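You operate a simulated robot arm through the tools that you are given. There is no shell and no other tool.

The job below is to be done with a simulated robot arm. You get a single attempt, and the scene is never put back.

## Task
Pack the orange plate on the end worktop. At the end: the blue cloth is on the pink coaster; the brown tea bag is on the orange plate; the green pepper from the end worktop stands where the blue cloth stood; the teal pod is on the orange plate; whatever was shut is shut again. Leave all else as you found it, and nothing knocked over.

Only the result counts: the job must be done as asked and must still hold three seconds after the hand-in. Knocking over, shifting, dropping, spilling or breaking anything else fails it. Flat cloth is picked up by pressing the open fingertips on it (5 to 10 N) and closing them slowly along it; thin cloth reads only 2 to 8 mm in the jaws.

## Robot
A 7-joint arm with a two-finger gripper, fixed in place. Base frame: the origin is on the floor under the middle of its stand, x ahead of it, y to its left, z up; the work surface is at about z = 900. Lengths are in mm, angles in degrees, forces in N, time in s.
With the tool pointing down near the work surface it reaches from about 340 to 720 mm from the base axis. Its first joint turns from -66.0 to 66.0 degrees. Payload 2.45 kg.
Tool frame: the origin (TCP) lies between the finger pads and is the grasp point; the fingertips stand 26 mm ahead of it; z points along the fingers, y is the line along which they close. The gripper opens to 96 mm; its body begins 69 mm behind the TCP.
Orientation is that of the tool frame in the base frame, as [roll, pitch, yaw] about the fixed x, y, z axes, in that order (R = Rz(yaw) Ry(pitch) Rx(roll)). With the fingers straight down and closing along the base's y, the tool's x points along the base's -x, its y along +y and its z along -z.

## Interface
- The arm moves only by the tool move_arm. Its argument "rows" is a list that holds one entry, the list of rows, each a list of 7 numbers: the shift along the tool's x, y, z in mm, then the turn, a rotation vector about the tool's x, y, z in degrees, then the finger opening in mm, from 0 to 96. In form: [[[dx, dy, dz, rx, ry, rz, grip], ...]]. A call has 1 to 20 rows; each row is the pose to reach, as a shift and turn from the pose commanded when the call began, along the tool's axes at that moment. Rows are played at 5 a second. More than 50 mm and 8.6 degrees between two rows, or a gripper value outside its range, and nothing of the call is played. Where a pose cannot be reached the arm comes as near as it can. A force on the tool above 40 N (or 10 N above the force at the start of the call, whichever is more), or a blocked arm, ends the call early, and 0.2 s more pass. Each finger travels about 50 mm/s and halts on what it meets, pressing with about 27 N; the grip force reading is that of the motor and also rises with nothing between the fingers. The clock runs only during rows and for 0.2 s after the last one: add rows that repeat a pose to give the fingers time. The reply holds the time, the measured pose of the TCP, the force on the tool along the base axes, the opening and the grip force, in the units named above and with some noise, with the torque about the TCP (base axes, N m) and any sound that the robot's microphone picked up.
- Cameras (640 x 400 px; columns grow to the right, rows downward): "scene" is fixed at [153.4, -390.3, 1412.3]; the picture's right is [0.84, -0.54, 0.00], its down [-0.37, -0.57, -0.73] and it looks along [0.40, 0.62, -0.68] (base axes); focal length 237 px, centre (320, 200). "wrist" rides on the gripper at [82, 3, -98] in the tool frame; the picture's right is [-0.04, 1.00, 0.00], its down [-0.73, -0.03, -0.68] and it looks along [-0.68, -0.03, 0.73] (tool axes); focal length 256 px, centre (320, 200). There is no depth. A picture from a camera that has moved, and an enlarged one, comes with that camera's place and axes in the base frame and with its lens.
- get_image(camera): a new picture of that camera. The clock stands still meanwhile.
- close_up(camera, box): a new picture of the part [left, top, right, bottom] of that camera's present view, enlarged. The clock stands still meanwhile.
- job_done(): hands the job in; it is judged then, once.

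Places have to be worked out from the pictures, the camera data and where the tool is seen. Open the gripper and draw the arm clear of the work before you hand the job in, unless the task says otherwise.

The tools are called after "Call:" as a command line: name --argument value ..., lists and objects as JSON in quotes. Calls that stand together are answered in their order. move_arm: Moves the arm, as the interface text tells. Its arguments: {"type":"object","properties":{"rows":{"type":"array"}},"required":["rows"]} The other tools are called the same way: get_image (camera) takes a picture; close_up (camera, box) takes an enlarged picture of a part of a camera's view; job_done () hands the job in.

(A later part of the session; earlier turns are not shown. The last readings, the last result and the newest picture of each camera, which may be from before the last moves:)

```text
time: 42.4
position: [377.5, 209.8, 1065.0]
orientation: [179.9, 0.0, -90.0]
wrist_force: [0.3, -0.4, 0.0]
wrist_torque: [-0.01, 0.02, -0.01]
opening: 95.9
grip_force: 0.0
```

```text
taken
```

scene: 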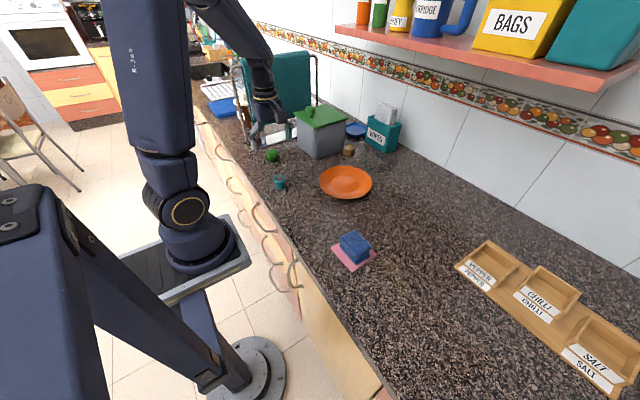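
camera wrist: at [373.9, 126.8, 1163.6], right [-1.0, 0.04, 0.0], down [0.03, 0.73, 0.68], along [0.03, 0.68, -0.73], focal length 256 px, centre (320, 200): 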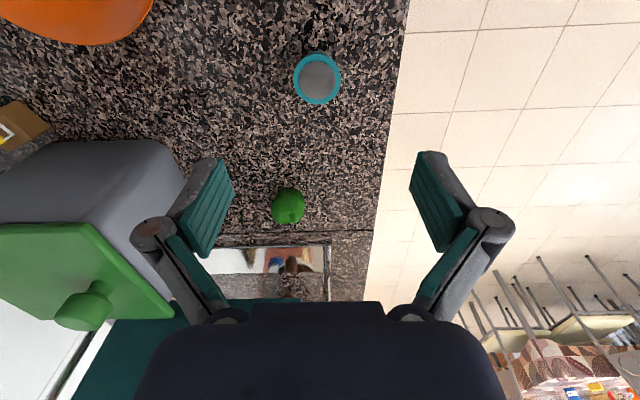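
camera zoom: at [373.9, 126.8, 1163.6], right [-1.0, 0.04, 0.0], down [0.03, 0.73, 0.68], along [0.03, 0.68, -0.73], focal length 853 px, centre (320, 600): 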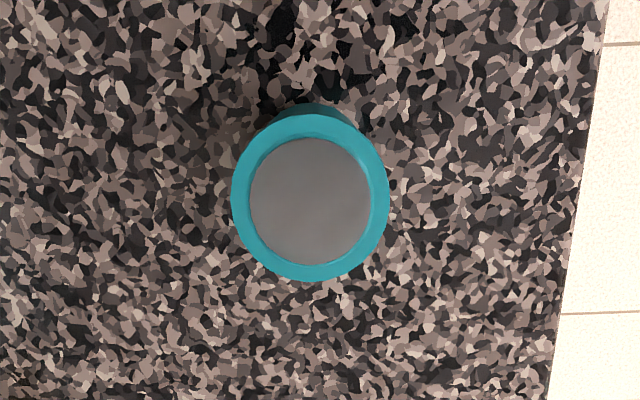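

The pod's rim is about 40 mm across, centred near (379, 200), rim at about z 935. I shift over it and go down to z about 955 for a check.

Call:
move_arm --rows '[[[4, 0, 20, 0, 0, 0, 96], [8, -1, 45, 0, 0, 0, 96], [9.5, -1, 70, 0, 0, 0, 96], [9.5, -1, 90, 0, 0, 0, 96], [9.5, -1, 105, 0, 0, 0, 96], [9.5, -1, 110, 0, 0, 0, 96], [9.5, -1, 110, 0, 0, 0, 96]]]'

Call:
get_image --camera "wrist"

Call:
close_up --camera "scene" --box '[250, 150, 310, 200]'

```text
time: 44.0
position: [379.2, 200.5, 954.4]
orientation: [180.0, -0.1, -89.9]
wrist_force: [0.1, -0.5, -0.7]
wrist_torque: [-0.01, 0.0, -0.02]
opening: 95.9
grip_force: 0.1
```

```text
taken
camera wrist: at [376.5, 118.1, 1053.0], right [-1.0, 0.04, 0.0], down [0.03, 0.73, 0.68], along [0.03, 0.68, -0.73], focal length 256 px, centre (320, 200)
```

wrist: 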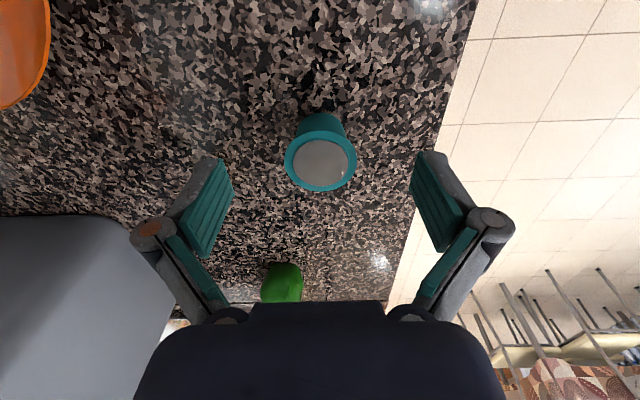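

```text
8.00 times, centred on (280, 175) of scene
camera zoom: at [153.4, -390.3, 1412.3], right [0.84, -0.54, 0.0], down [-0.37, -0.57, -0.73], along [0.4, 0.62, -0.68], focal length 1894 px, centre (640, 400)
```

zoom: 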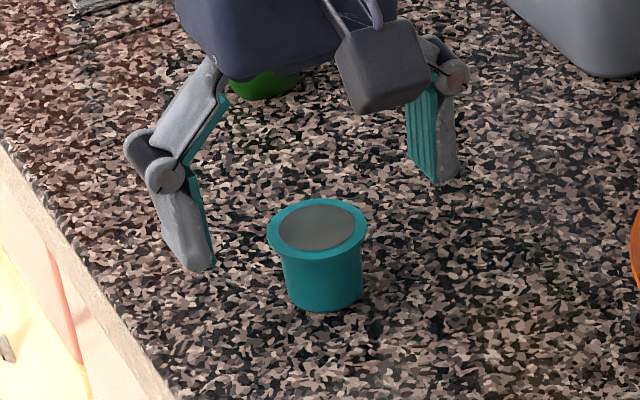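

The pod is centred between the fingers (about 2 mm off in y). I correct, lower to z about 937 and close slowly on the rim.

Call:
move_arm --rows '[[[1.7, 0, 6, 0, 0, 0, 96], [1.7, 0, 12, 0, 0, 0, 90], [1.7, 0, 17, 0, 0, 0, 80], [1.7, 0, 17, 0, 0, 0, 70], [1.7, 0, 17, 0, 0, 0, 60], [1.7, 0, 17, 0, 0, 0, 53], [1.7, 0, 17, 0, 0, 0, 48], [1.7, 0, 17, 0, 0, 0, 44], [1.7, 0, 17, 0, 0, 0, 41], [1.7, 0, 17, 0, 0, 0, 38], [1.7, 0, 17, 0, 0, 0, 35], [1.7, 0, 17, 0, 0, 0, 32], [1.7, 0, 17, 0, 0, 0, 32]]]'

Call:
get_image --camera "wrist"

Call:
close_up --camera "scene" --box '[250, 150, 310, 200]'

```text
time: 46.8
position: [379.1, 198.8, 939.6]
orientation: [179.9, 0.0, -89.9]
wrist_force: [-0.3, 0.3, -0.8]
wrist_torque: [-0.02, 0.02, 0.01]
opening: 32.5
grip_force: 0.2
```

```text
taken
camera wrist: at [376.6, 116.3, 1036.7], right [-1.0, 0.04, 0.0], down [0.03, 0.73, 0.68], along [0.03, 0.68, -0.73], focal length 256 px, centre (320, 200)
```

wrist: 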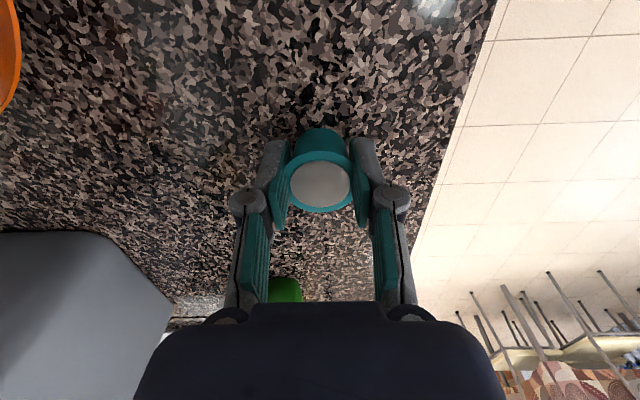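

```text
8.00 times, centred on (280, 175) of scene
camera zoom: at [153.4, -390.3, 1412.3], right [0.84, -0.54, 0.0], down [-0.37, -0.57, -0.73], along [0.4, 0.62, -0.68], focal length 1894 px, centre (640, 400)
```

zoom: 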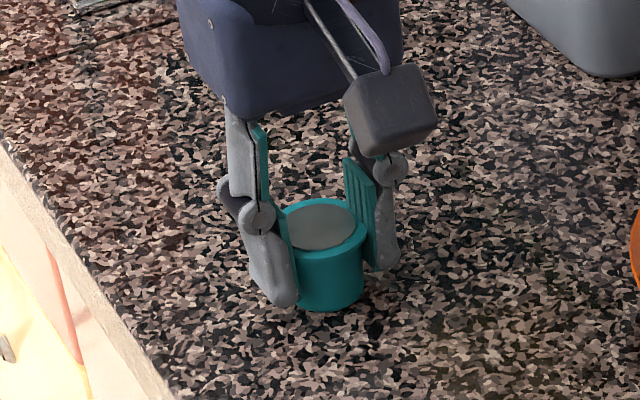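

The fingers are at 32.5 mm with no grip force yet, so I keep closing in small steps until they bite.

Call:
move_arm --rows '[[[0, 0, 0, 0, 0, 0, 31], [0, 0, 0, 0, 0, 0, 30], [0, 0, 0, 0, 0, 0, 29], [0, 0, 0, 0, 0, 0, 28], [0, 0, 0, 0, 0, 0, 27], [0, 0, 0, 0, 0, 0, 26], [0, 0, 0, 0, 0, 0, 25], [0, 0, 0, 0, 0, 0, 24], [0, 0, 0, 0, 0, 0, 24]]]'

Call:
get_image --camera "wrist"

Call:
close_up --camera "scene" --box '[250, 150, 310, 200]'

```text
time: 48.8
position: [379.5, 198.1, 938.5]
orientation: [-180.0, -0.1, -90.0]
wrist_force: [-0.6, 0.5, 1.2]
wrist_torque: [0.01, -0.03, -0.04]
opening: 30.7
grip_force: 26.9
```

```text
taken
camera wrist: at [376.6, 116.3, 1036.7], right [-1.0, 0.04, 0.0], down [0.03, 0.73, 0.68], along [0.03, 0.68, -0.73], focal length 256 px, centre (320, 200)
```

wrist: 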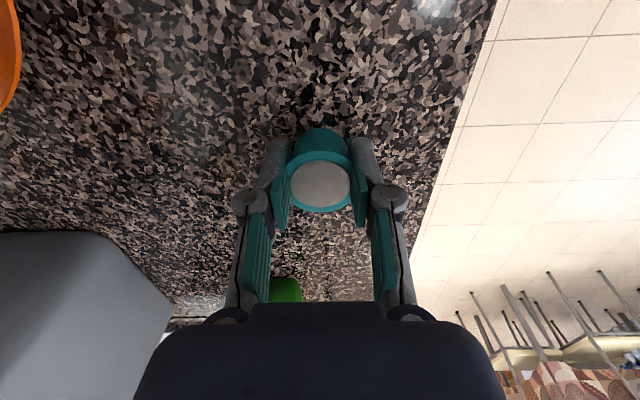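

```text
8.00 times, centred on (280, 175) of scene
camera zoom: at [153.4, -390.3, 1412.3], right [0.84, -0.54, 0.0], down [-0.37, -0.57, -0.73], along [0.4, 0.62, -0.68], focal length 1894 px, centre (640, 400)
```

zoom: 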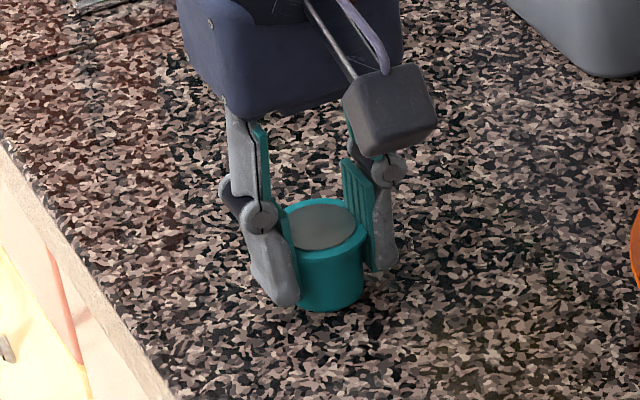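

Gripped at 30.7 mm with 27 N. I lift the pod straight up and check it.

Call:
move_arm --rows '[[[0, 0, -3, 0, 0, 0, 24], [0, 0, -10, 0, 0, 0, 24], [0, 0, -22, 0, 0, 0, 24], [0, 0, -40, 0, 0, 0, 24], [0, 0, -65, 0, 0, 0, 24], [0, 0, -90, 0, 0, 0, 24], [0, 0, -115, 0, 0, 0, 24], [0, 0, -125, 0, 0, 0, 24], [0, 0, -125, 0, 0, 0, 24]]]'

Call:
get_image --camera "wrist"

Call:
close_up --camera "scene" --box '[310, 140, 390, 210]'

```text
time: 50.8
position: [377.8, 199.9, 1064.1]
orientation: [-180.0, -0.1, -89.9]
wrist_force: [0.1, 0.0, 0.3]
wrist_torque: [0.01, -0.01, -0.01]
opening: 30.4
grip_force: 26.6
```

```text
taken
camera wrist: at [375.8, 118.0, 1163.3], right [-1.0, 0.04, 0.0], down [0.03, 0.73, 0.68], along [0.03, 0.68, -0.73], focal length 256 px, centre (320, 200)
```

wrist: 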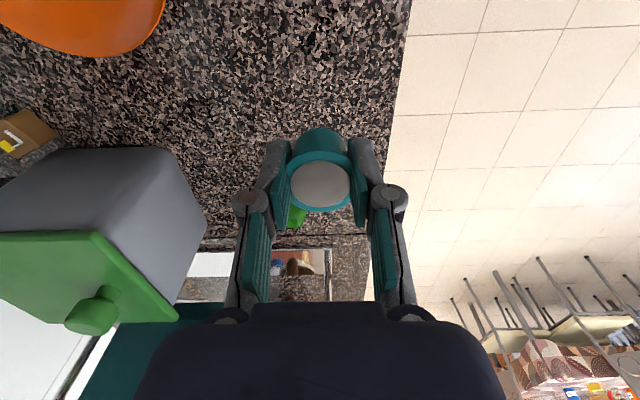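

```text
5.71 times, centred on (350, 175) of scene
camera zoom: at [153.4, -390.3, 1412.3], right [0.84, -0.54, 0.0], down [-0.37, -0.57, -0.73], along [0.4, 0.62, -0.68], focal length 1353 px, centre (149, 343)
```

zoom: 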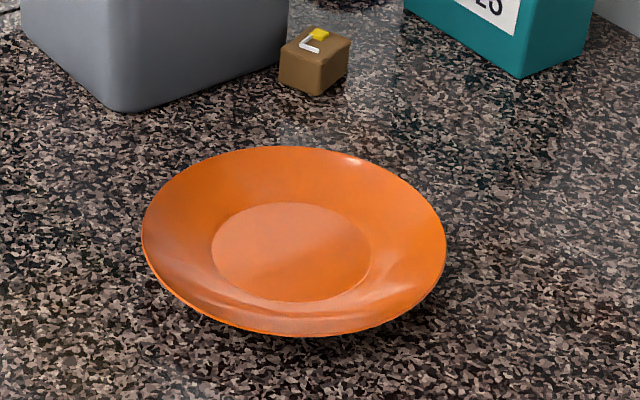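

The pod is securely held. The plate centre comes out near (562, 88) with a 94 mm flat middle; I move above its +y half and look.

Call:
move_arm --rows '[[[8, -18, 0, 0, 0, 0, 24], [24, -50, 0, 0, 0, 0, 24], [40, -86, 0, 0, 0, 0, 24], [57, -122, 0, 0, 0, 0, 24], [72, -154, 0, 0, 0, 0, 24], [82, -174, 0, 0, 0, 0, 24], [87, -184, 0, 0, 0, 0, 24], [87, -184, 0, 0, 0, 0, 24]]]'

Call:
get_image --camera "wrist"

Call:
get_image --camera "scene"

```text
time: 52.6
position: [562.5, 109.4, 1063.5]
orientation: [179.9, -0.1, -90.0]
wrist_force: [-0.5, 0.7, 0.1]
wrist_torque: [0.02, 0.0, -0.04]
opening: 30.4
grip_force: 27.0
```

```text
taken
camera wrist: at [559.4, 27.8, 1161.3], right [-1.0, 0.04, 0.0], down [0.03, 0.73, 0.68], along [0.03, 0.68, -0.73], focal length 256 px, centre (320, 200)
```

wrist: 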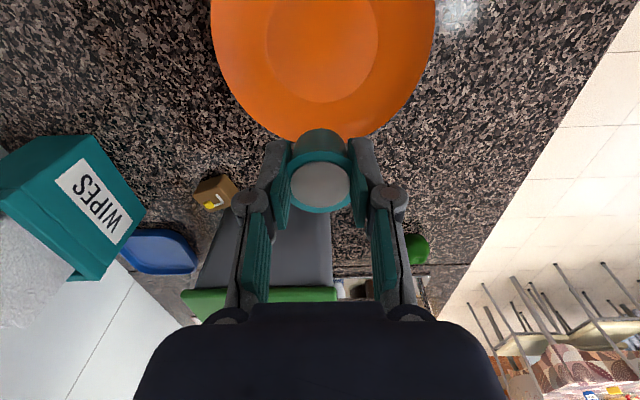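

```text
taken
```

scene: 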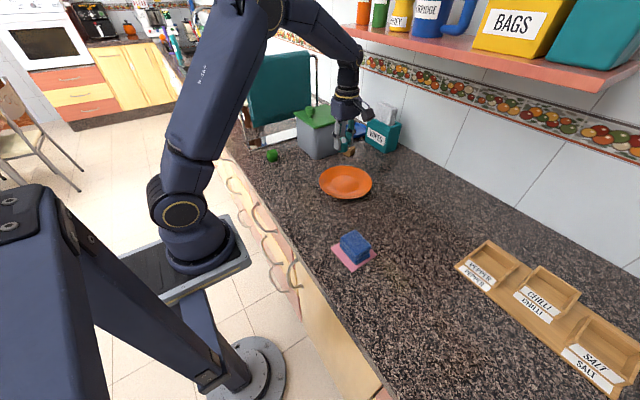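

The plate centre from this view is about (560.5, 85), flat out to y 132. I lower the pod towards (560.5, 112) on the plate.

Call:
move_arm --rows '[[[-1, 1, 20, 0, 0, 0, 24], [-2, 1, 45, 0, 0, 0, 24], [-2, 1, 70, 0, 0, 0, 24], [-2, 1, 92, 0, 0, 0, 24], [-2, 1, 105, 0, 0, 0, 24], [-2, 1, 112, 0, 0, 0, 24], [-2, 1, 112, 0, 0, 0, 24]]]'

Call:
get_image --camera "wrist"

Call:
close_up --camera "scene" --box '[310, 130, 400, 210]'

```text
time: 54.2
position: [562.0, 112.6, 952.1]
orientation: [-179.9, 0.0, -90.0]
wrist_force: [-3.4, -1.3, 17.2]
wrist_torque: [-0.01, 0.14, -0.03]
opening: 30.5
grip_force: 26.8
```

```text
taken
camera wrist: at [558.1, 30.7, 1049.9], right [-1.0, 0.04, 0.0], down [0.03, 0.73, 0.68], along [0.03, 0.68, -0.73], focal length 256 px, centre (320, 200)
```

wrist: 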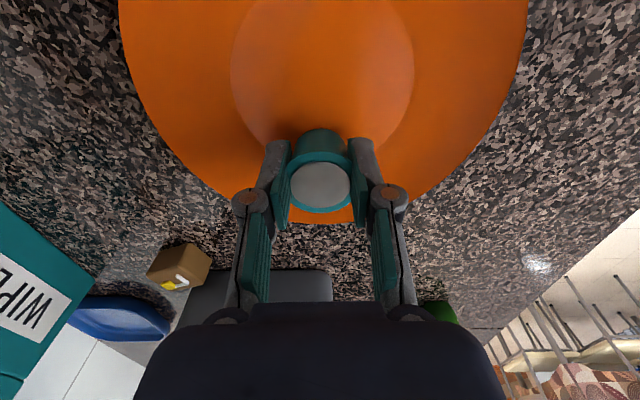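

```text
5.00 times, centred on (355, 170) of scene
camera zoom: at [153.0, -390.4, 1412.4], right [0.84, -0.54, 0.0], down [-0.37, -0.57, -0.73], along [0.4, 0.62, -0.68], focal length 1184 px, centre (145, 350)
```

zoom: 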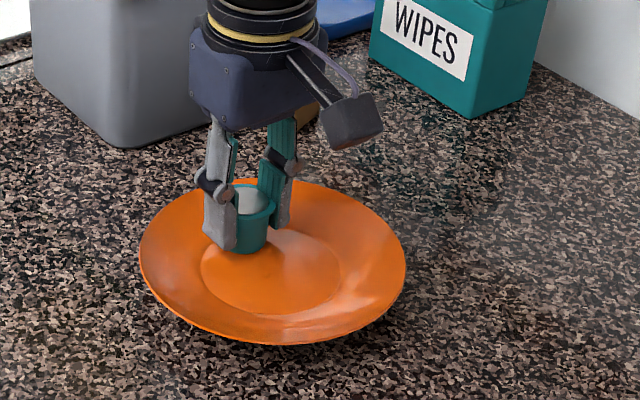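

Contact at z 952: the plate floor is higher (about z 913) than assumed, which puts the plate centre at about (557, 83), and the pod is near the edge of the flat part. I lift off and shift it 7 mm inward and 5 mm in -x.

Call:
move_arm --rows '[[[0, 0, -4, 0, 0, 0, 24], [0, 0, -9, 0, 0, 0, 24], [3, 2, -9, 0, 0, 0, 24], [7, 5, -9, 0, 0, 0, 24], [7, 5, -9, 0, 0, 0, 24]]]'

Call:
get_image --camera "wrist"

Call:
close_up --camera "scene" --box '[310, 130, 400, 210]'

```text
time: 55.4
position: [556.7, 106.8, 960.3]
orientation: [180.0, 0.0, -89.9]
wrist_force: [0.2, -0.9, -0.4]
wrist_torque: [0.03, 0.0, 0.0]
opening: 30.6
grip_force: 26.3
```

```text
taken
camera wrist: at [553.9, 24.5, 1059.6], right [-1.0, 0.04, 0.0], down [0.03, 0.73, 0.68], along [0.03, 0.68, -0.73], focal length 256 px, centre (320, 200)
```

wrist: 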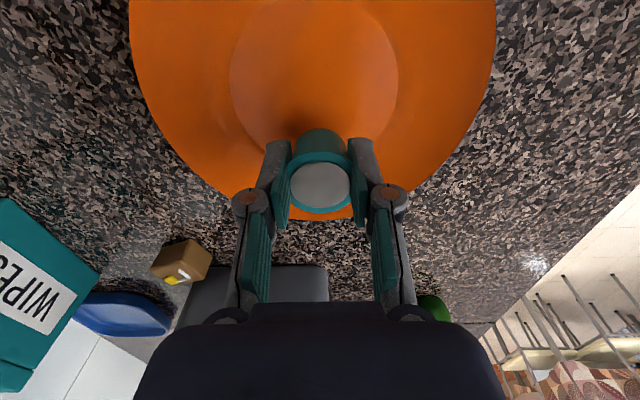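

```text
5.00 times, centred on (355, 170) of scene
camera zoom: at [153.4, -390.3, 1412.3], right [0.84, -0.54, 0.0], down [-0.37, -0.57, -0.73], along [0.4, 0.62, -0.68], focal length 1184 px, centre (145, 350)
```

zoom: 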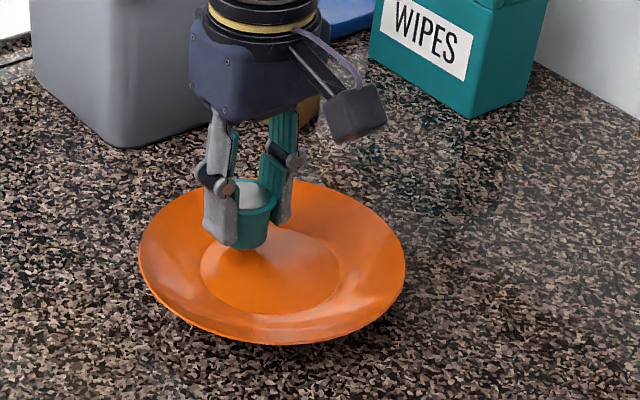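

Now the pod is clearly inside the flat circle in both views. I creep down to find the contact height here.

Call:
move_arm --rows '[[[0, 0, 2, 0, 0, 0, 24], [0, 0, 4, 0, 0, 0, 24], [0, 0, 6, 0, 0, 0, 24], [0, 0, 7, 0, 0, 0, 24], [0, 0, 7, 0, 0, 0, 24]]]'

```text
time: 56.6
position: [556.4, 106.7, 953.8]
orientation: [-180.0, 0.0, -90.0]
wrist_force: [0.0, 0.2, -0.6]
wrist_torque: [0.0, 0.02, -0.03]
opening: 30.7
grip_force: 27.1
```

Call:
move_arm --rows '[[[0, 0, 1, 0, 0, 0, 24], [0, 0, 2, 0, 0, 0, 24], [0, 0, 2, 0, 0, 0, 24]]]'

```text
time: 57.4
position: [557.3, 106.6, 953.0]
orientation: [-180.0, -0.1, -90.0]
wrist_force: [-0.5, -0.8, 3.2]
wrist_torque: [-0.02, -0.02, 0.01]
opening: 30.4
grip_force: 27.2
```

A light contact appears. I go 0.8 mm further to confirm.

Call:
move_arm --rows '[[[0, 0, 0.4, 0, 0, 0, 24], [0, 0, 0.8, 0, 0, 0, 24], [0, 0, 0.8, 0, 0, 0, 24]]]'

Call:
close_up --camera "scene" --box '[330, 150, 375, 190]'

```text
time: 58.2
position: [557.1, 106.9, 951.0]
orientation: [-179.9, 0.0, -90.1]
wrist_force: [-3.3, -3.5, 13.8]
wrist_torque: [-0.04, 0.13, -0.02]
opening: 30.4
grip_force: 26.7
```

```text
10.00 times, centred on (352, 170) of scene
camera zoom: at [153.1, -390.5, 1412.3], right [0.84, -0.54, 0.0], down [-0.37, -0.57, -0.73], along [0.4, 0.62, -0.68], focal length 2367 px, centre (-5, 500)
```

zoom: 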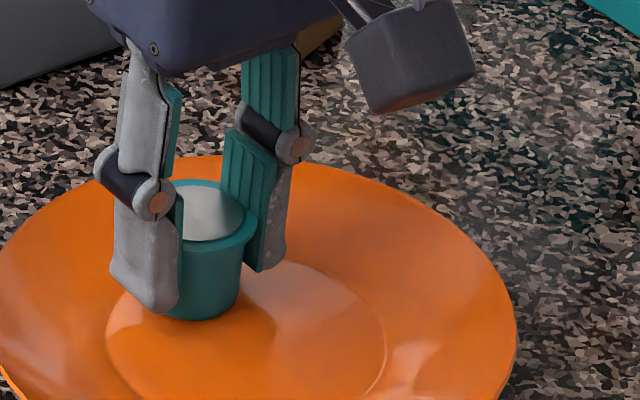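

The pod rests on the plate's flat at z about 912 (14 N). I ease up slightly and open slowly.

Call:
move_arm --rows '[[[0, 0, -0.5, 0, 0, 0, 24], [0, 0, -0.7, 0, 0, 0, 27], [0, 0, -0.7, 0, 0, 0, 30], [0, 0, -0.7, 0, 0, 0, 33], [0, 0, -0.7, 0, 0, 0, 37], [0, 0, -0.7, 0, 0, 0, 42], [0, 0, -0.7, 0, 0, 0, 48], [0, 0, -0.7, 0, 0, 0, 55], [0, 0, -0.7, 0, 0, 0, 62], [0, 0, -0.7, 0, 0, 0, 62]]]'

Call:
get_image --camera "wrist"

Call:
close_up --camera "scene" --box '[330, 150, 375, 190]'

```text
time: 60.4
position: [556.0, 108.3, 951.0]
orientation: [180.0, -0.1, -90.1]
wrist_force: [-0.4, 0.6, 0.4]
wrist_torque: [-0.03, -0.01, 0.0]
opening: 61.9
grip_force: 0.1
```

```text
taken
camera wrist: at [554.3, 25.2, 1049.8], right [-1.0, 0.04, 0.0], down [0.03, 0.73, 0.68], along [0.03, 0.68, -0.73], focal length 256 px, centre (320, 200)
```

wrist: 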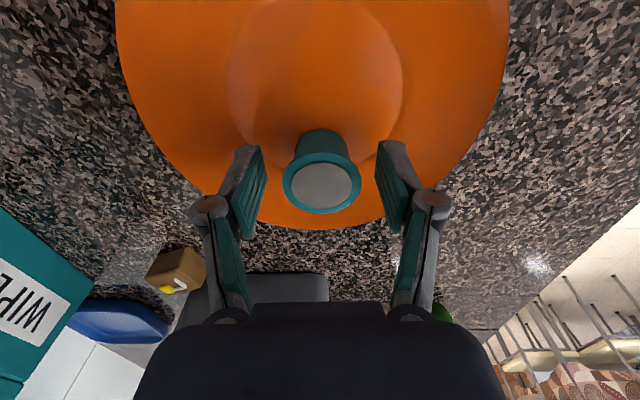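

```text
10.00 times, centred on (352, 170) of scene
camera zoom: at [153.4, -390.3, 1412.3], right [0.84, -0.54, 0.0], down [-0.37, -0.57, -0.73], along [0.4, 0.62, -0.68], focal length 2367 px, centre (-5, 500)
```

zoom: 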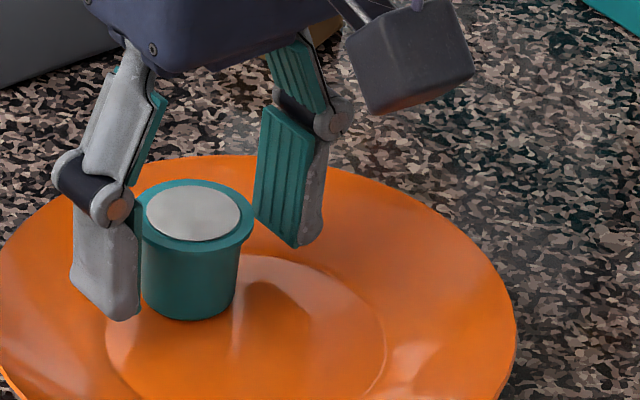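

The pod stands free on the plate. I rise, open, and move towards the tea bag with the tool turned to yaw about -71.5 to view it from above.

Call:
move_arm --rows '[[[0, 0, -10, 0, 0, 0, 66], [0, 0, -30, 0, 0, 0, 80], [0, 0, -60, 0, 0, 0, 96], [0, 0, -95, 0, 0, 0, 96], [-10, -12, -129, 0, 0, -3, 96], [-30, -38, -129, 0, 0, -6, 96], [-52, -65, -129, 0, 0, -9, 96], [-74, -92, -129, 0, 0, -12.5, 96], [-94, -118, -129, 0, 0, -16, 96], [-107, -134, -129, 0, 0, -18.5, 96], [-107, -134, -129, 0, 0, -18.5, 96]]]'

Call:
get_image --camera "wrist"

Call:
get_image --camera "scene"

```text
time: 62.8
position: [674.5, 205.1, 1075.9]
orientation: [180.0, 0.1, -71.4]
wrist_force: [-0.4, -0.1, -0.7]
wrist_torque: [0.0, 0.02, 0.0]
opening: 96.0
grip_force: 0.0
out of reach, approached as far as the arm can: row 10, 11
```

```text
taken
camera wrist: at [698.1, 126.6, 1174.0], right [-0.96, -0.28, 0.0], down [-0.21, 0.7, 0.68], along [-0.19, 0.65, -0.73], focal length 256 px, centre (320, 200)
```

wrist: 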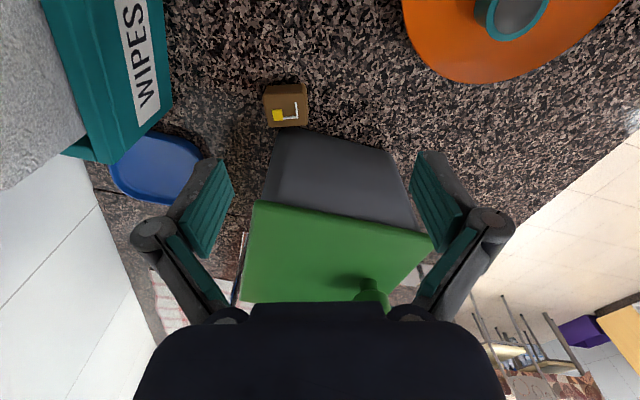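

```text
taken
```

scene: 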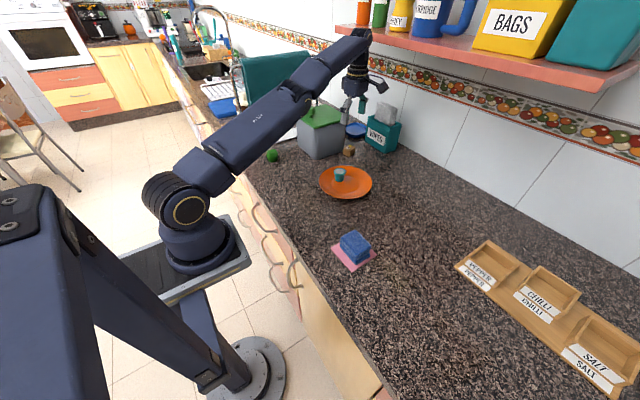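

At this height the arm stops at radius 705. I enlarge the tea bag and canister gap to measure them.

Call:
close_up --camera "wrist" --box '[240, 60, 340, 160]'

Call:
close_up --camera "wrist" --box '[100, 60, 440, 310]'

Call:
close_up --camera "scene" --box '[280, 70, 420, 210]'

```text
4.00 times, centred on (290, 110) of wrist
camera zoom: at [698.1, 126.6, 1174.0], right [-0.96, -0.28, 0.0], down [-0.21, 0.7, 0.68], along [-0.19, 0.65, -0.73], focal length 1024 px, centre (440, 560)
```

zoom: 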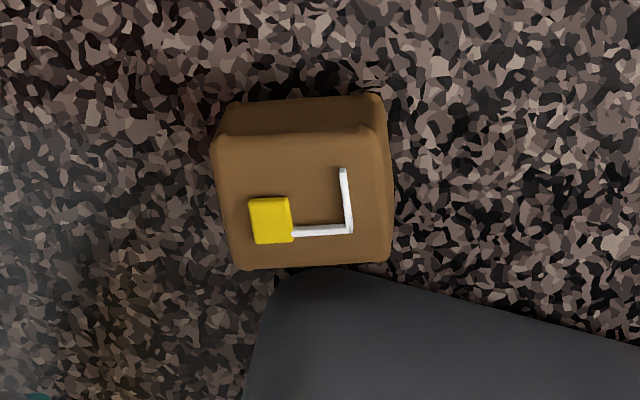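

```text
1.60 times, centred on (270, 185) of wrist
camera zoom: at [698.1, 126.6, 1174.0], right [-0.96, -0.28, 0.0], down [-0.21, 0.7, 0.68], along [-0.19, 0.65, -0.73], focal length 410 px, centre (400, 224)
```

zoom: 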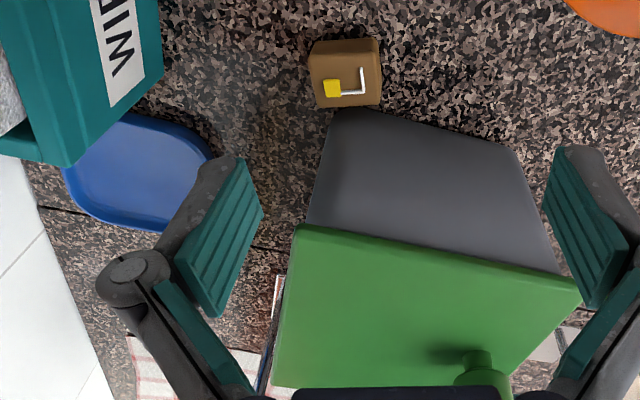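

```text
2.86 times, centred on (350, 140) of scene
camera zoom: at [153.4, -390.3, 1412.3], right [0.84, -0.54, 0.0], down [-0.37, -0.57, -0.73], along [0.4, 0.62, -0.68], focal length 676 px, centre (234, 371)
```

zoom: 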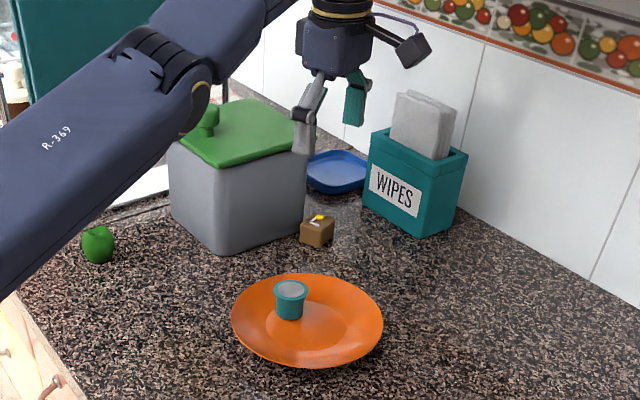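

The bag is about 35 x 38 mm, centred at (700, 239), turned 18.5 degrees, with the canister corner just behind it at about (705, 270) and its lid edge at y about 262. I will grip along the radial direction with the hand leaning 20 degrees away from the canister; first I tilt while drawing in a little and lowering.

Call:
move_arm --rows '[[[0, 6, 5, 0, -4, 0, 96], [0, 12, 12, 0, -8, 0, 96], [0, 18, 20, 0, -12, 0, 96], [0, 20, 26, 0, -16, 0, 96], [0, 20, 30, 0, -20, 0, 96], [0, 20, 30, 0, -20, 0, 96]]]'

Call:
get_image --camera "wrist"

Call:
close_up --camera "scene" --box '[280, 50, 420, 190]'

```text
time: 64.2
position: [679.7, 204.6, 1051.2]
orientation: [180.0, 20.2, -71.4]
wrist_force: [0.6, 0.2, 0.8]
wrist_torque: [0.0, 0.01, -0.03]
opening: 95.8
grip_force: 0.0
out of reach, approached as far as the arm can: row 1, 2, 3, 4, 5, 6
```

```text
taken
camera wrist: at [712.1, 97.9, 1115.4], right [-0.96, -0.28, 0.02], down [-0.12, 0.44, 0.89], along [-0.26, 0.85, -0.46], focal length 256 px, centre (320, 200)
```

wrist: 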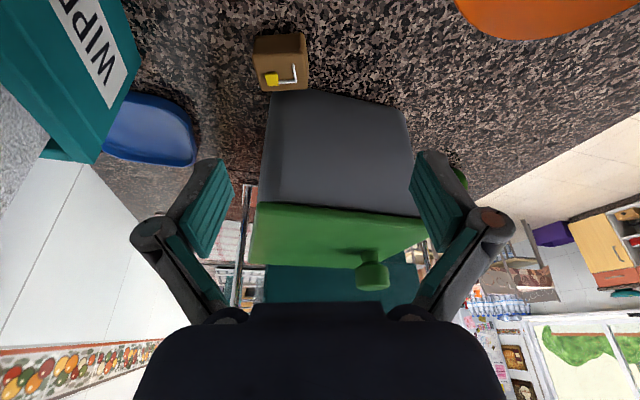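

```text
2.86 times, centred on (350, 120) of scene
camera zoom: at [153.4, -390.3, 1412.3], right [0.84, -0.54, 0.0], down [-0.37, -0.57, -0.73], along [0.4, 0.62, -0.68], focal length 676 px, centre (234, 429)
```

zoom: 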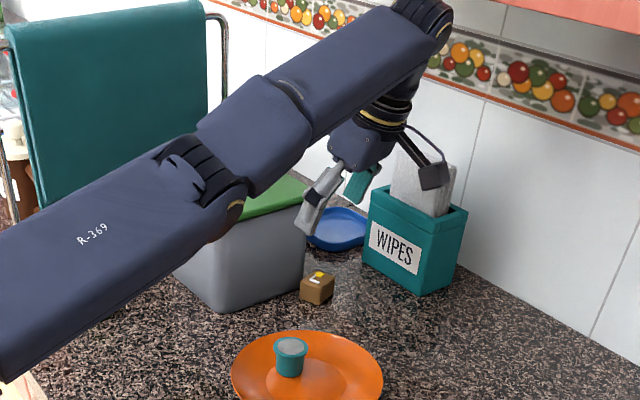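

The tilt worked (pitch 20) but all rows were flagged out of reach, so I draw 30 mm inward to learn where the commanded pose lies.

Call:
move_arm --rows '[[[0, 15, 0, 0, 0, 0, 96], [0, 30, 0, 0, 0, 0, 96], [0, 30, 0, 0, 0, 0, 96]]]'

```text
time: 65.0
position: [679.0, 201.6, 1056.9]
orientation: [180.0, 20.0, -71.5]
wrist_force: [0.6, -0.5, 0.2]
wrist_torque: [0.0, 0.0, -0.03]
opening: 95.8
grip_force: 0.0
out of reach, approached as far as the arm can: row 1, 2, 3
```

The arm seems stretched straight and slow to fold back. I repeat the inward target over several rows so that it can converge.

Call:
move_arm --rows '[[[0, 0, 0, 0, 0, 0, 96], [0, 0, 0, 0, 0, 0, 96], [0, 0, 0, 0, 0, 0, 96], [0, 0, 0, 0, 0, 0, 96], [0, 0, 0, 0, 0, 0, 96]]]'

Call:
get_image --camera "scene"

```text
time: 66.2
position: [679.1, 200.6, 1056.1]
orientation: [180.0, 20.0, -71.5]
wrist_force: [0.4, 0.6, 0.4]
wrist_torque: [0.02, 0.0, 0.01]
opening: 96.1
grip_force: 0.0
```

```text
taken
```

scene: 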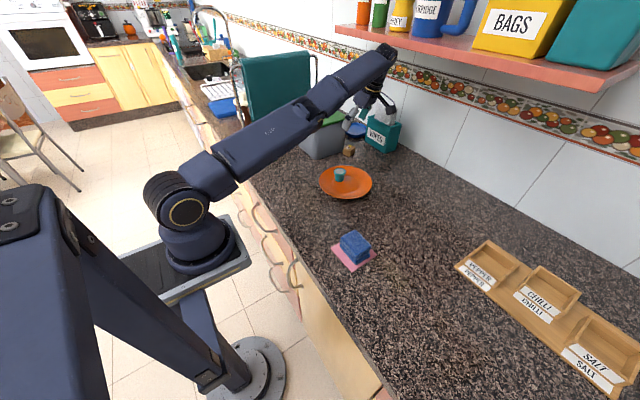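

The commanded pose equals the reached one, but inward motion at this tilt is refused with the arm stretched straight. I try untilting while drawing inward and up a little, reversing how I came.

Call:
move_arm --rows '[[[-5, 5, -10, 0, 5, 0, 96], [-10, 10, -20, 0, 10, 0, 96], [-10, 20, -25, 0, 15, 0, 96], [-10, 30, -30, 0, 20, 0, 96], [-10, 45, -30, 0, 20, 0, 96], [-10, 60, -30, 0, 20, 0, 96], [-10, 60, -30, 0, 20, 0, 96]]]'

Call:
get_image --camera "scene"

```text
time: 67.8
position: [668.8, 197.3, 1098.7]
orientation: [180.0, 0.0, -71.5]
wrist_force: [-0.1, -0.4, -0.7]
wrist_torque: [0.01, 0.0, -0.02]
opening: 96.2
grip_force: 0.0
out of reach, approached as far as the arm can: row 2, 3, 4, 5, 6, 7
```

```text
taken
```

scene: 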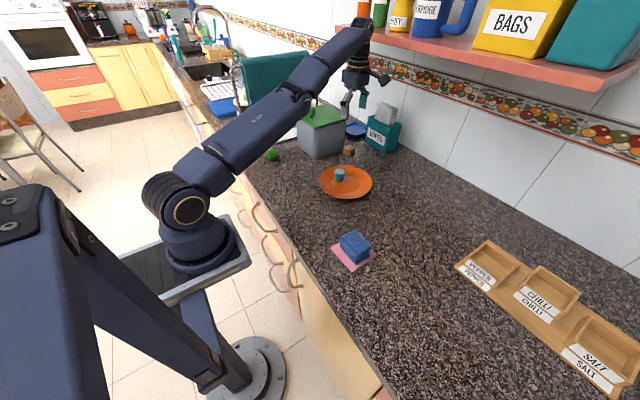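

The arm is stuck straight; going up only bends the elbow the wrong way. Moving straight down at this radius should fold the elbow upward, so I lower 100 mm (staying well above the tea bag).

Call:
move_arm --rows '[[[0, 0, 20, 0, 0, 0, 96], [0, 0, 40, 0, 0, 0, 96], [0, 0, 60, 0, 0, 0, 96], [0, 0, 80, 0, 0, 0, 96], [0, 0, 100, 0, 0, 0, 96], [0, 0, 100, 0, 0, 0, 96]]]'

```text
time: 69.2
position: [690.1, 204.8, 1004.8]
orientation: [-179.9, 0.0, -71.5]
wrist_force: [-0.1, -0.2, 0.4]
wrist_torque: [-0.03, 0.0, 0.02]
opening: 95.9
grip_force: 0.1
out of reach, approached as far as the arm can: row 1, 2, 3, 4, 5, 6
```

It only slid down along the stretched-arm sphere to (690, 205, 1005). I now command a larger inward motion in steps along a clear path (fingertips stay above pod height) to get the elbow to fold.

Call:
move_arm --rows '[[[0, 25, 0, 0, 0, 0, 96], [0, 50, 0, 0, 0, 0, 96], [0, 75, 0, 0, 0, 0, 96], [0, 100, 0, 0, 0, 0, 96], [0, 100, 0, 0, 0, 0, 96], [0, 100, 0, 0, 0, 0, 96]]]'

Call:
get_image --camera "scene"

```text
time: 70.6
position: [687.2, 204.4, 1013.6]
orientation: [179.9, 0.0, -71.5]
wrist_force: [-0.3, 0.7, 0.6]
wrist_torque: [0.0, 0.04, -0.01]
opening: 96.2
grip_force: 0.0
out of reach, approached as far as the arm can: row 1, 2, 3, 4, 5, 6
```

```text
taken
```

scene: 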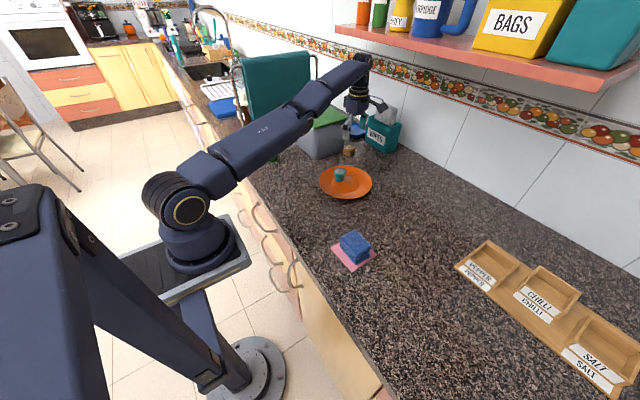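

The elbow stays locked straight for pure inward moves. I try a sideways move in -y (free space) that ends well inside the reach sphere, so that other joints must work and the elbow can fold.

Call:
move_arm --rows '[[[28, 10, 0, 0, 0, 0, 96], [57, 19, 0, 0, 0, 0, 96], [85, 29, 0, 0, 0, 0, 96], [114, 38, 0, 0, 0, 0, 96], [142, 48, 0, 0, 0, 0, 96], [142, 48, 0, 0, 0, 0, 96], [142, 48, 0, 0, 0, 0, 96]]]'

Call:
get_image --camera "scene"

```text
time: 72.2
position: [718.1, 57.0, 1020.3]
orientation: [179.9, 0.0, -71.5]
wrist_force: [0.0, -0.1, -0.1]
wrist_torque: [0.01, -0.01, -0.03]
opening: 96.0
grip_force: 0.0
out of reach, approached as far as the arm can: row 1, 2, 3, 4, 5, 6, 7
```

```text
taken
```

scene: 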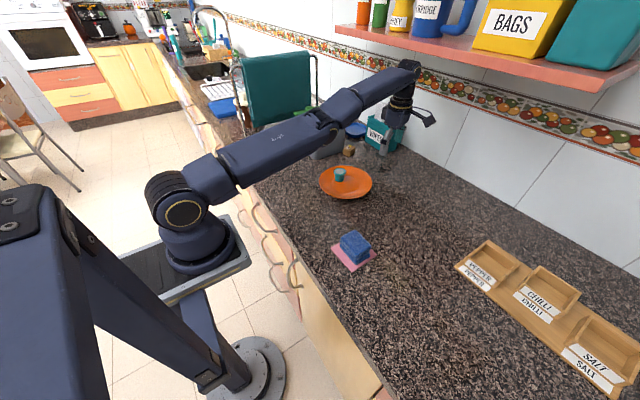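

The arm probably snapped slightly past straight (wrong side of the elbow). I push it outward beyond reach and downward over empty worktop, so the elbow returns to straight and leans to the correct side.

Call:
move_arm --rows '[[[2.4, -9.7, 15, 0, 0, 0, 96], [4.8, -19.4, 30, 0, 0, 0, 96], [7.2, -29.1, 45, 0, 0, 0, 96], [7.2, -29.1, 60, 0, 0, 0, 96], [7.2, -29.1, 70, 0, 0, 0, 96], [7.2, -29.1, 70, 0, 0, 0, 96]]]'

```text
time: 73.6
position: [727.0, 58.6, 949.1]
orientation: [180.0, 0.0, -71.5]
wrist_force: [0.5, 0.0, 0.2]
wrist_torque: [0.03, -0.02, 0.04]
opening: 96.0
grip_force: 0.1
out of reach, approached as far as the arm can: row 1, 2, 3, 4, 5, 6
```

It stretched out to r 729 at z 949. Now a small downward step followed by inward motion, to fold the elbow the right way.

Call:
move_arm --rows '[[[0, 0, 8, 0, 0, 0, 96], [0, 3, 14, 0, 0, 0, 96], [0, 10, 16, 0, 0, 0, 96], [0, 20, 16, 0, 0, 0, 96], [0, 30, 16, 0, 0, 0, 96], [0, 45, 10, 0, 0, 0, 96], [0, 60, 0, 0, 0, 0, 96], [0, 60, 0, 0, 0, 0, 96]]]'

```text
time: 75.4
position: [728.2, 41.9, 954.3]
orientation: [179.9, 0.0, -71.4]
wrist_force: [-0.5, -0.1, 0.4]
wrist_torque: [-0.02, 0.04, -0.03]
opening: 96.0
grip_force: 0.0
out of reach, approached as far as the arm can: row 3, 4, 5, 6, 7, 8
```

I look closely at the arm to see which way the elbow is bent now.

Call:
close_up --camera "scene" --box '[130, 40, 450, 240]'

Call:
get_image --camera "wrist"

```text
2.00 times, centred on (290, 140) of scene
camera zoom: at [153.4, -390.3, 1412.3], right [0.84, -0.54, 0.0], down [-0.37, -0.57, -0.73], along [0.4, 0.62, -0.68], focal length 473 px, centre (380, 320)
```

zoom: 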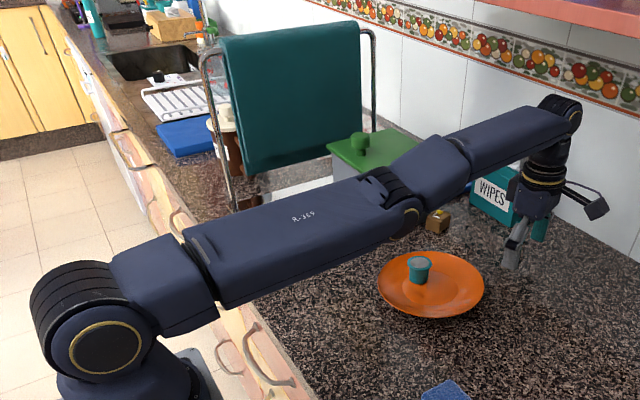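

```text
taken
camera wrist: at [751.3, -37.2, 1052.3], right [-0.96, -0.28, 0.0], down [-0.2, 0.7, 0.68], along [-0.19, 0.65, -0.73], focal length 256 px, centre (320, 200)
```

wrist: 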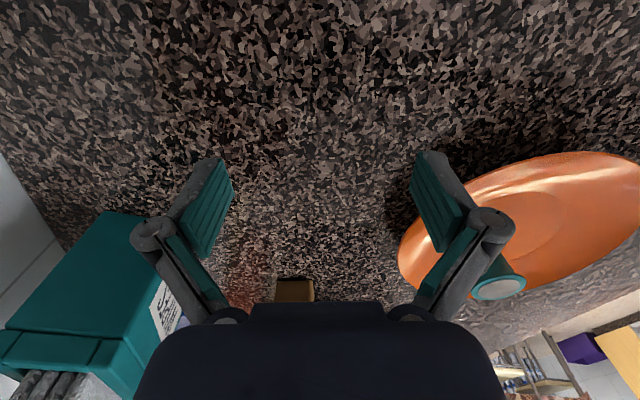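

The elbow sits at (slightly past) straight. I go to a freer area over the empty worktop at about y -100 and up along the reach sphere, to have room for a fast downward swing that should fold the elbow properly.

Call:
move_arm --rows '[[[25, 10, -20, 0, 0, 0, 96], [50, 22, -40, 0, 0, 0, 96], [76, 36, -60, 0, 0, 0, 96], [101, 50, -80, 0, 0, 0, 96], [126, 67, -100, 0, 0, 0, 96], [126, 67, -100, 0, 0, 0, 96]]]'

```text
time: 76.8
position: [706.5, -98.3, 1053.6]
orientation: [-180.0, 0.0, -71.4]
wrist_force: [0.2, -0.4, -0.1]
wrist_torque: [0.02, -0.02, -0.01]
opening: 96.0
grip_force: 0.0
```

That motion was fully reached. Now the fast downward swing along the reach limit, followed directly by inward motion, over empty worktop.

Call:
move_arm --rows '[[[4.8, -9.6, 44, 0, 0, 0, 96], [7, -14.1, 88, 0, 0, 0, 96], [5.6, -11.4, 109, 0, 0, 0, 96], [-0.6, 1.2, 114, 0, 0, 0, 96], [-8, 16.1, 109, 0, 0, 0, 96], [-14.7, 29.5, 99, 0, 0, 0, 96], [-14.7, 29.5, 99, 0, 0, 0, 96]]]'

```text
time: 78.4
position: [674.3, -94.2, 951.9]
orientation: [179.9, 0.0, -71.5]
wrist_force: [0.4, -0.3, -0.6]
wrist_torque: [-0.01, -0.02, -0.03]
opening: 96.0
grip_force: 0.1
```

The elbow has folded properly: (674, -94, 952), r 681, with no flags. From now on I stay inside the reach limit. I raise to z about 1007 and go back along a straight line to in front of the tea bag at r about 685.

Call:
move_arm --rows '[[[0, 0, -25, 0, 0, 0, 96], [0, 0, -55, 0, 0, 0, 96], [-35, -9, -55, 0, 0, 0, 96], [-75, -20, -55, 0, 0, 0, 96], [-115, -31, -55, 0, 0, 0, 96], [-155, -41, -55, 0, 0, 0, 96], [-195, -52, -55, 0, 0, 0, 96], [-230, -61, -55, 0, 0, 0, 96], [-260, -69, -55, 0, 0, 0, 96], [-283, -75, -55, 0, 0, 0, 96], [-283, -75, -55, 0, 0, 0, 96]]]'

Call:
get_image --camera "wrist"

```text
time: 80.8
position: [653.9, 197.4, 1009.6]
orientation: [179.9, 0.0, -71.5]
wrist_force: [-0.5, -0.9, -0.1]
wrist_torque: [0.02, 0.0, 0.03]
opening: 96.1
grip_force: 0.0
```

```text
taken
camera wrist: at [677.6, 119.0, 1108.1], right [-0.96, -0.28, 0.0], down [-0.2, 0.71, 0.68], along [-0.19, 0.65, -0.73], focal length 256 px, centre (320, 200)
```

wrist: 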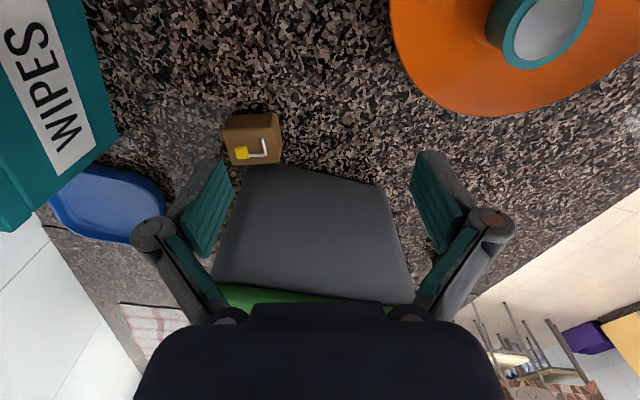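

The bag is confirmed near (699, 238). I now tilt the hand: 20 degrees away from the canister and 5 degrees outward, keeping the TCP in place.

Call:
move_arm --rows '[[[0, 0, 0, 1.25, -5, 0, 96], [0, 0, 0, 2.5, -10, 0, 96], [0, 0, 0, 3.75, -15, 0, 96], [0, 0, 0, 5, -20, 0, 96], [0, 0, 0, 5, -20, 0, 96]]]'

Call:
get_image --camera "wrist"

Call:
close_up --camera "scene" --box '[280, 60, 420, 200]'

```text
time: 82.0
position: [656.3, 197.3, 1008.9]
orientation: [-174.7, 20.0, -70.7]
wrist_force: [-1.7, 1.0, 0.4]
wrist_torque: [0.0, -0.01, 0.01]
opening: 95.8
grip_force: 0.0
```

```text
taken
camera wrist: at [680.6, 89.6, 1072.8], right [-0.96, -0.27, -0.07], down [-0.18, 0.42, 0.89], along [-0.21, 0.87, -0.45], focal length 256 px, centre (320, 200)
```

wrist: 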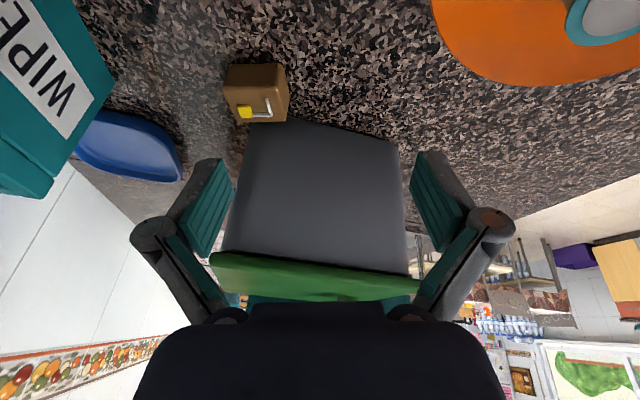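

```text
2.86 times, centred on (350, 130) of scene
camera zoom: at [153.4, -390.4, 1412.3], right [0.84, -0.54, 0.0], down [-0.37, -0.57, -0.73], along [0.4, 0.62, -0.68], focal length 676 px, centre (234, 400)
```

zoom: 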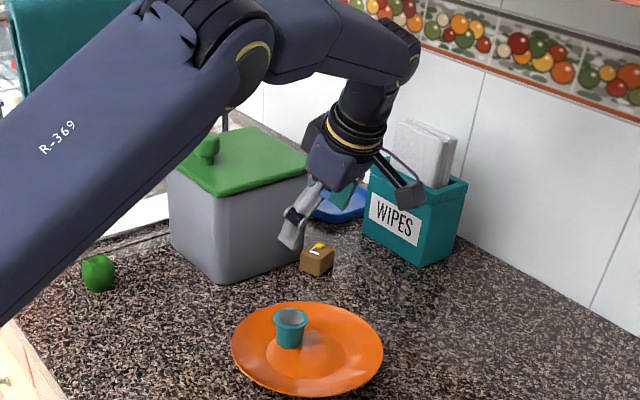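

No flags and the elbow is well bent. I move out to r 715, closer to the bag's line, at z about 975 (fingertips still above the bag).

Call:
move_arm --rows '[[[-0.5, -6.7, 10, 0, 0, 0, 96], [-1, -13.4, 20, 0, 0, 0, 96], [-1.5, -20, 30, 0, 0, 0, 96], [-2, -26.8, 39.5, 0, 0, 0, 96], [-2, -26.8, 39.5, 0, 0, 0, 96]]]'

Call:
get_image --camera "wrist"

Call:
close_up --camera "scene" --box '[310, 90, 400, 170]'

```text
time: 83.2
position: [678.6, 222.1, 974.6]
orientation: [-174.8, 19.9, -70.6]
wrist_force: [1.0, -0.4, -0.2]
wrist_torque: [0.0, -0.02, 0.01]
opening: 96.1
grip_force: 0.1
```

```text
taken
camera wrist: at [705.0, 113.9, 1039.5], right [-0.96, -0.27, -0.07], down [-0.18, 0.42, 0.89], along [-0.21, 0.87, -0.45], focal length 256 px, centre (320, 200)
```

wrist: 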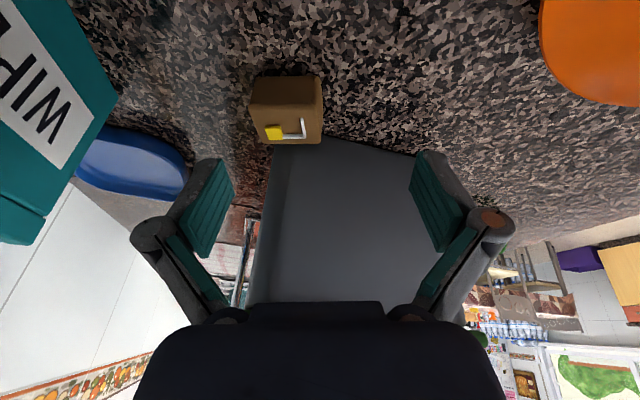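

```text
5.00 times, centred on (355, 130) of scene
camera zoom: at [153.4, -390.3, 1412.3], right [0.84, -0.54, 0.0], down [-0.37, -0.57, -0.73], along [0.4, 0.62, -0.68], focal length 1184 px, centre (145, 550)
```

zoom: 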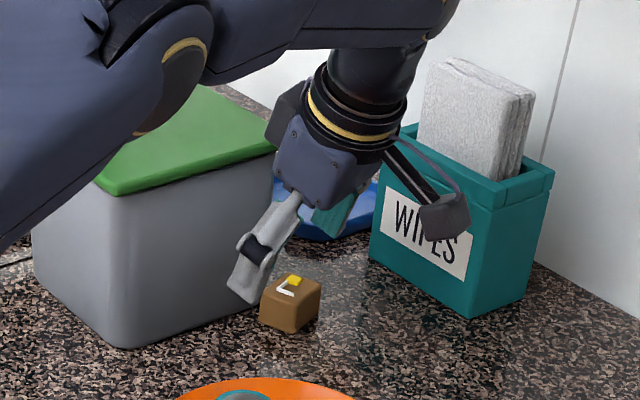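

The bag centre reads (700, 238) again, i.e. r 739, s 3.5 in the radial frame. I move outward to r 731 just above bag height, then check both fingers against the bag.

Call:
move_arm --rows '[[[1.5, -5.5, 3, 0, 0, 0, 96], [3, -11, 6, 0, 0, 0, 96], [4.2, -16.3, 8.5, 0, 0, 0, 96], [4.2, -16.3, 8.5, 0, 0, 0, 96]]]'

Call:
get_image --camera "wrist"

Call:
close_up --camera "scene" --box '[310, 90, 400, 170]'

```text
time: 84.2
position: [696.7, 226.4, 967.0]
orientation: [-174.8, 20.0, -70.6]
wrist_force: [0.0, 0.3, 0.2]
wrist_torque: [0.02, 0.0, 0.01]
opening: 95.8
grip_force: 0.0
```

```text
taken
camera wrist: at [721.5, 118.0, 1031.2], right [-0.96, -0.27, -0.07], down [-0.18, 0.42, 0.89], along [-0.21, 0.87, -0.45], focal length 256 px, centre (320, 200)
```

wrist: 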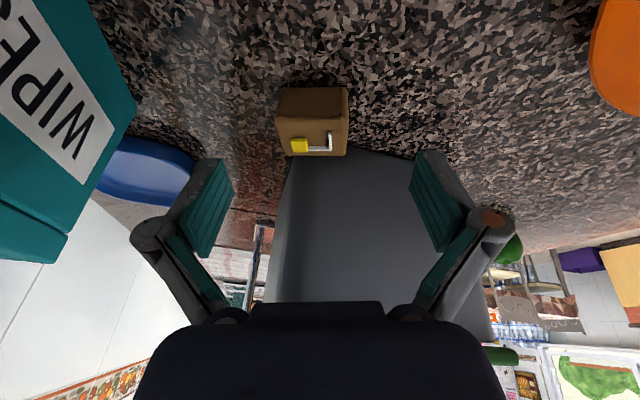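

```text
5.00 times, centred on (355, 130) of scene
camera zoom: at [153.4, -390.3, 1412.3], right [0.84, -0.54, 0.0], down [-0.37, -0.57, -0.73], along [0.4, 0.62, -0.68], focal length 1184 px, centre (145, 550)
```

zoom: 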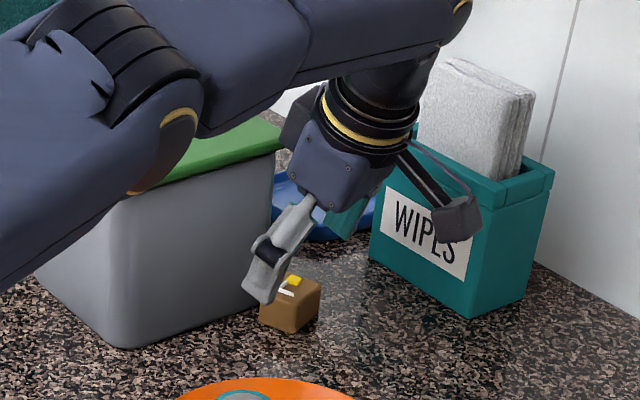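

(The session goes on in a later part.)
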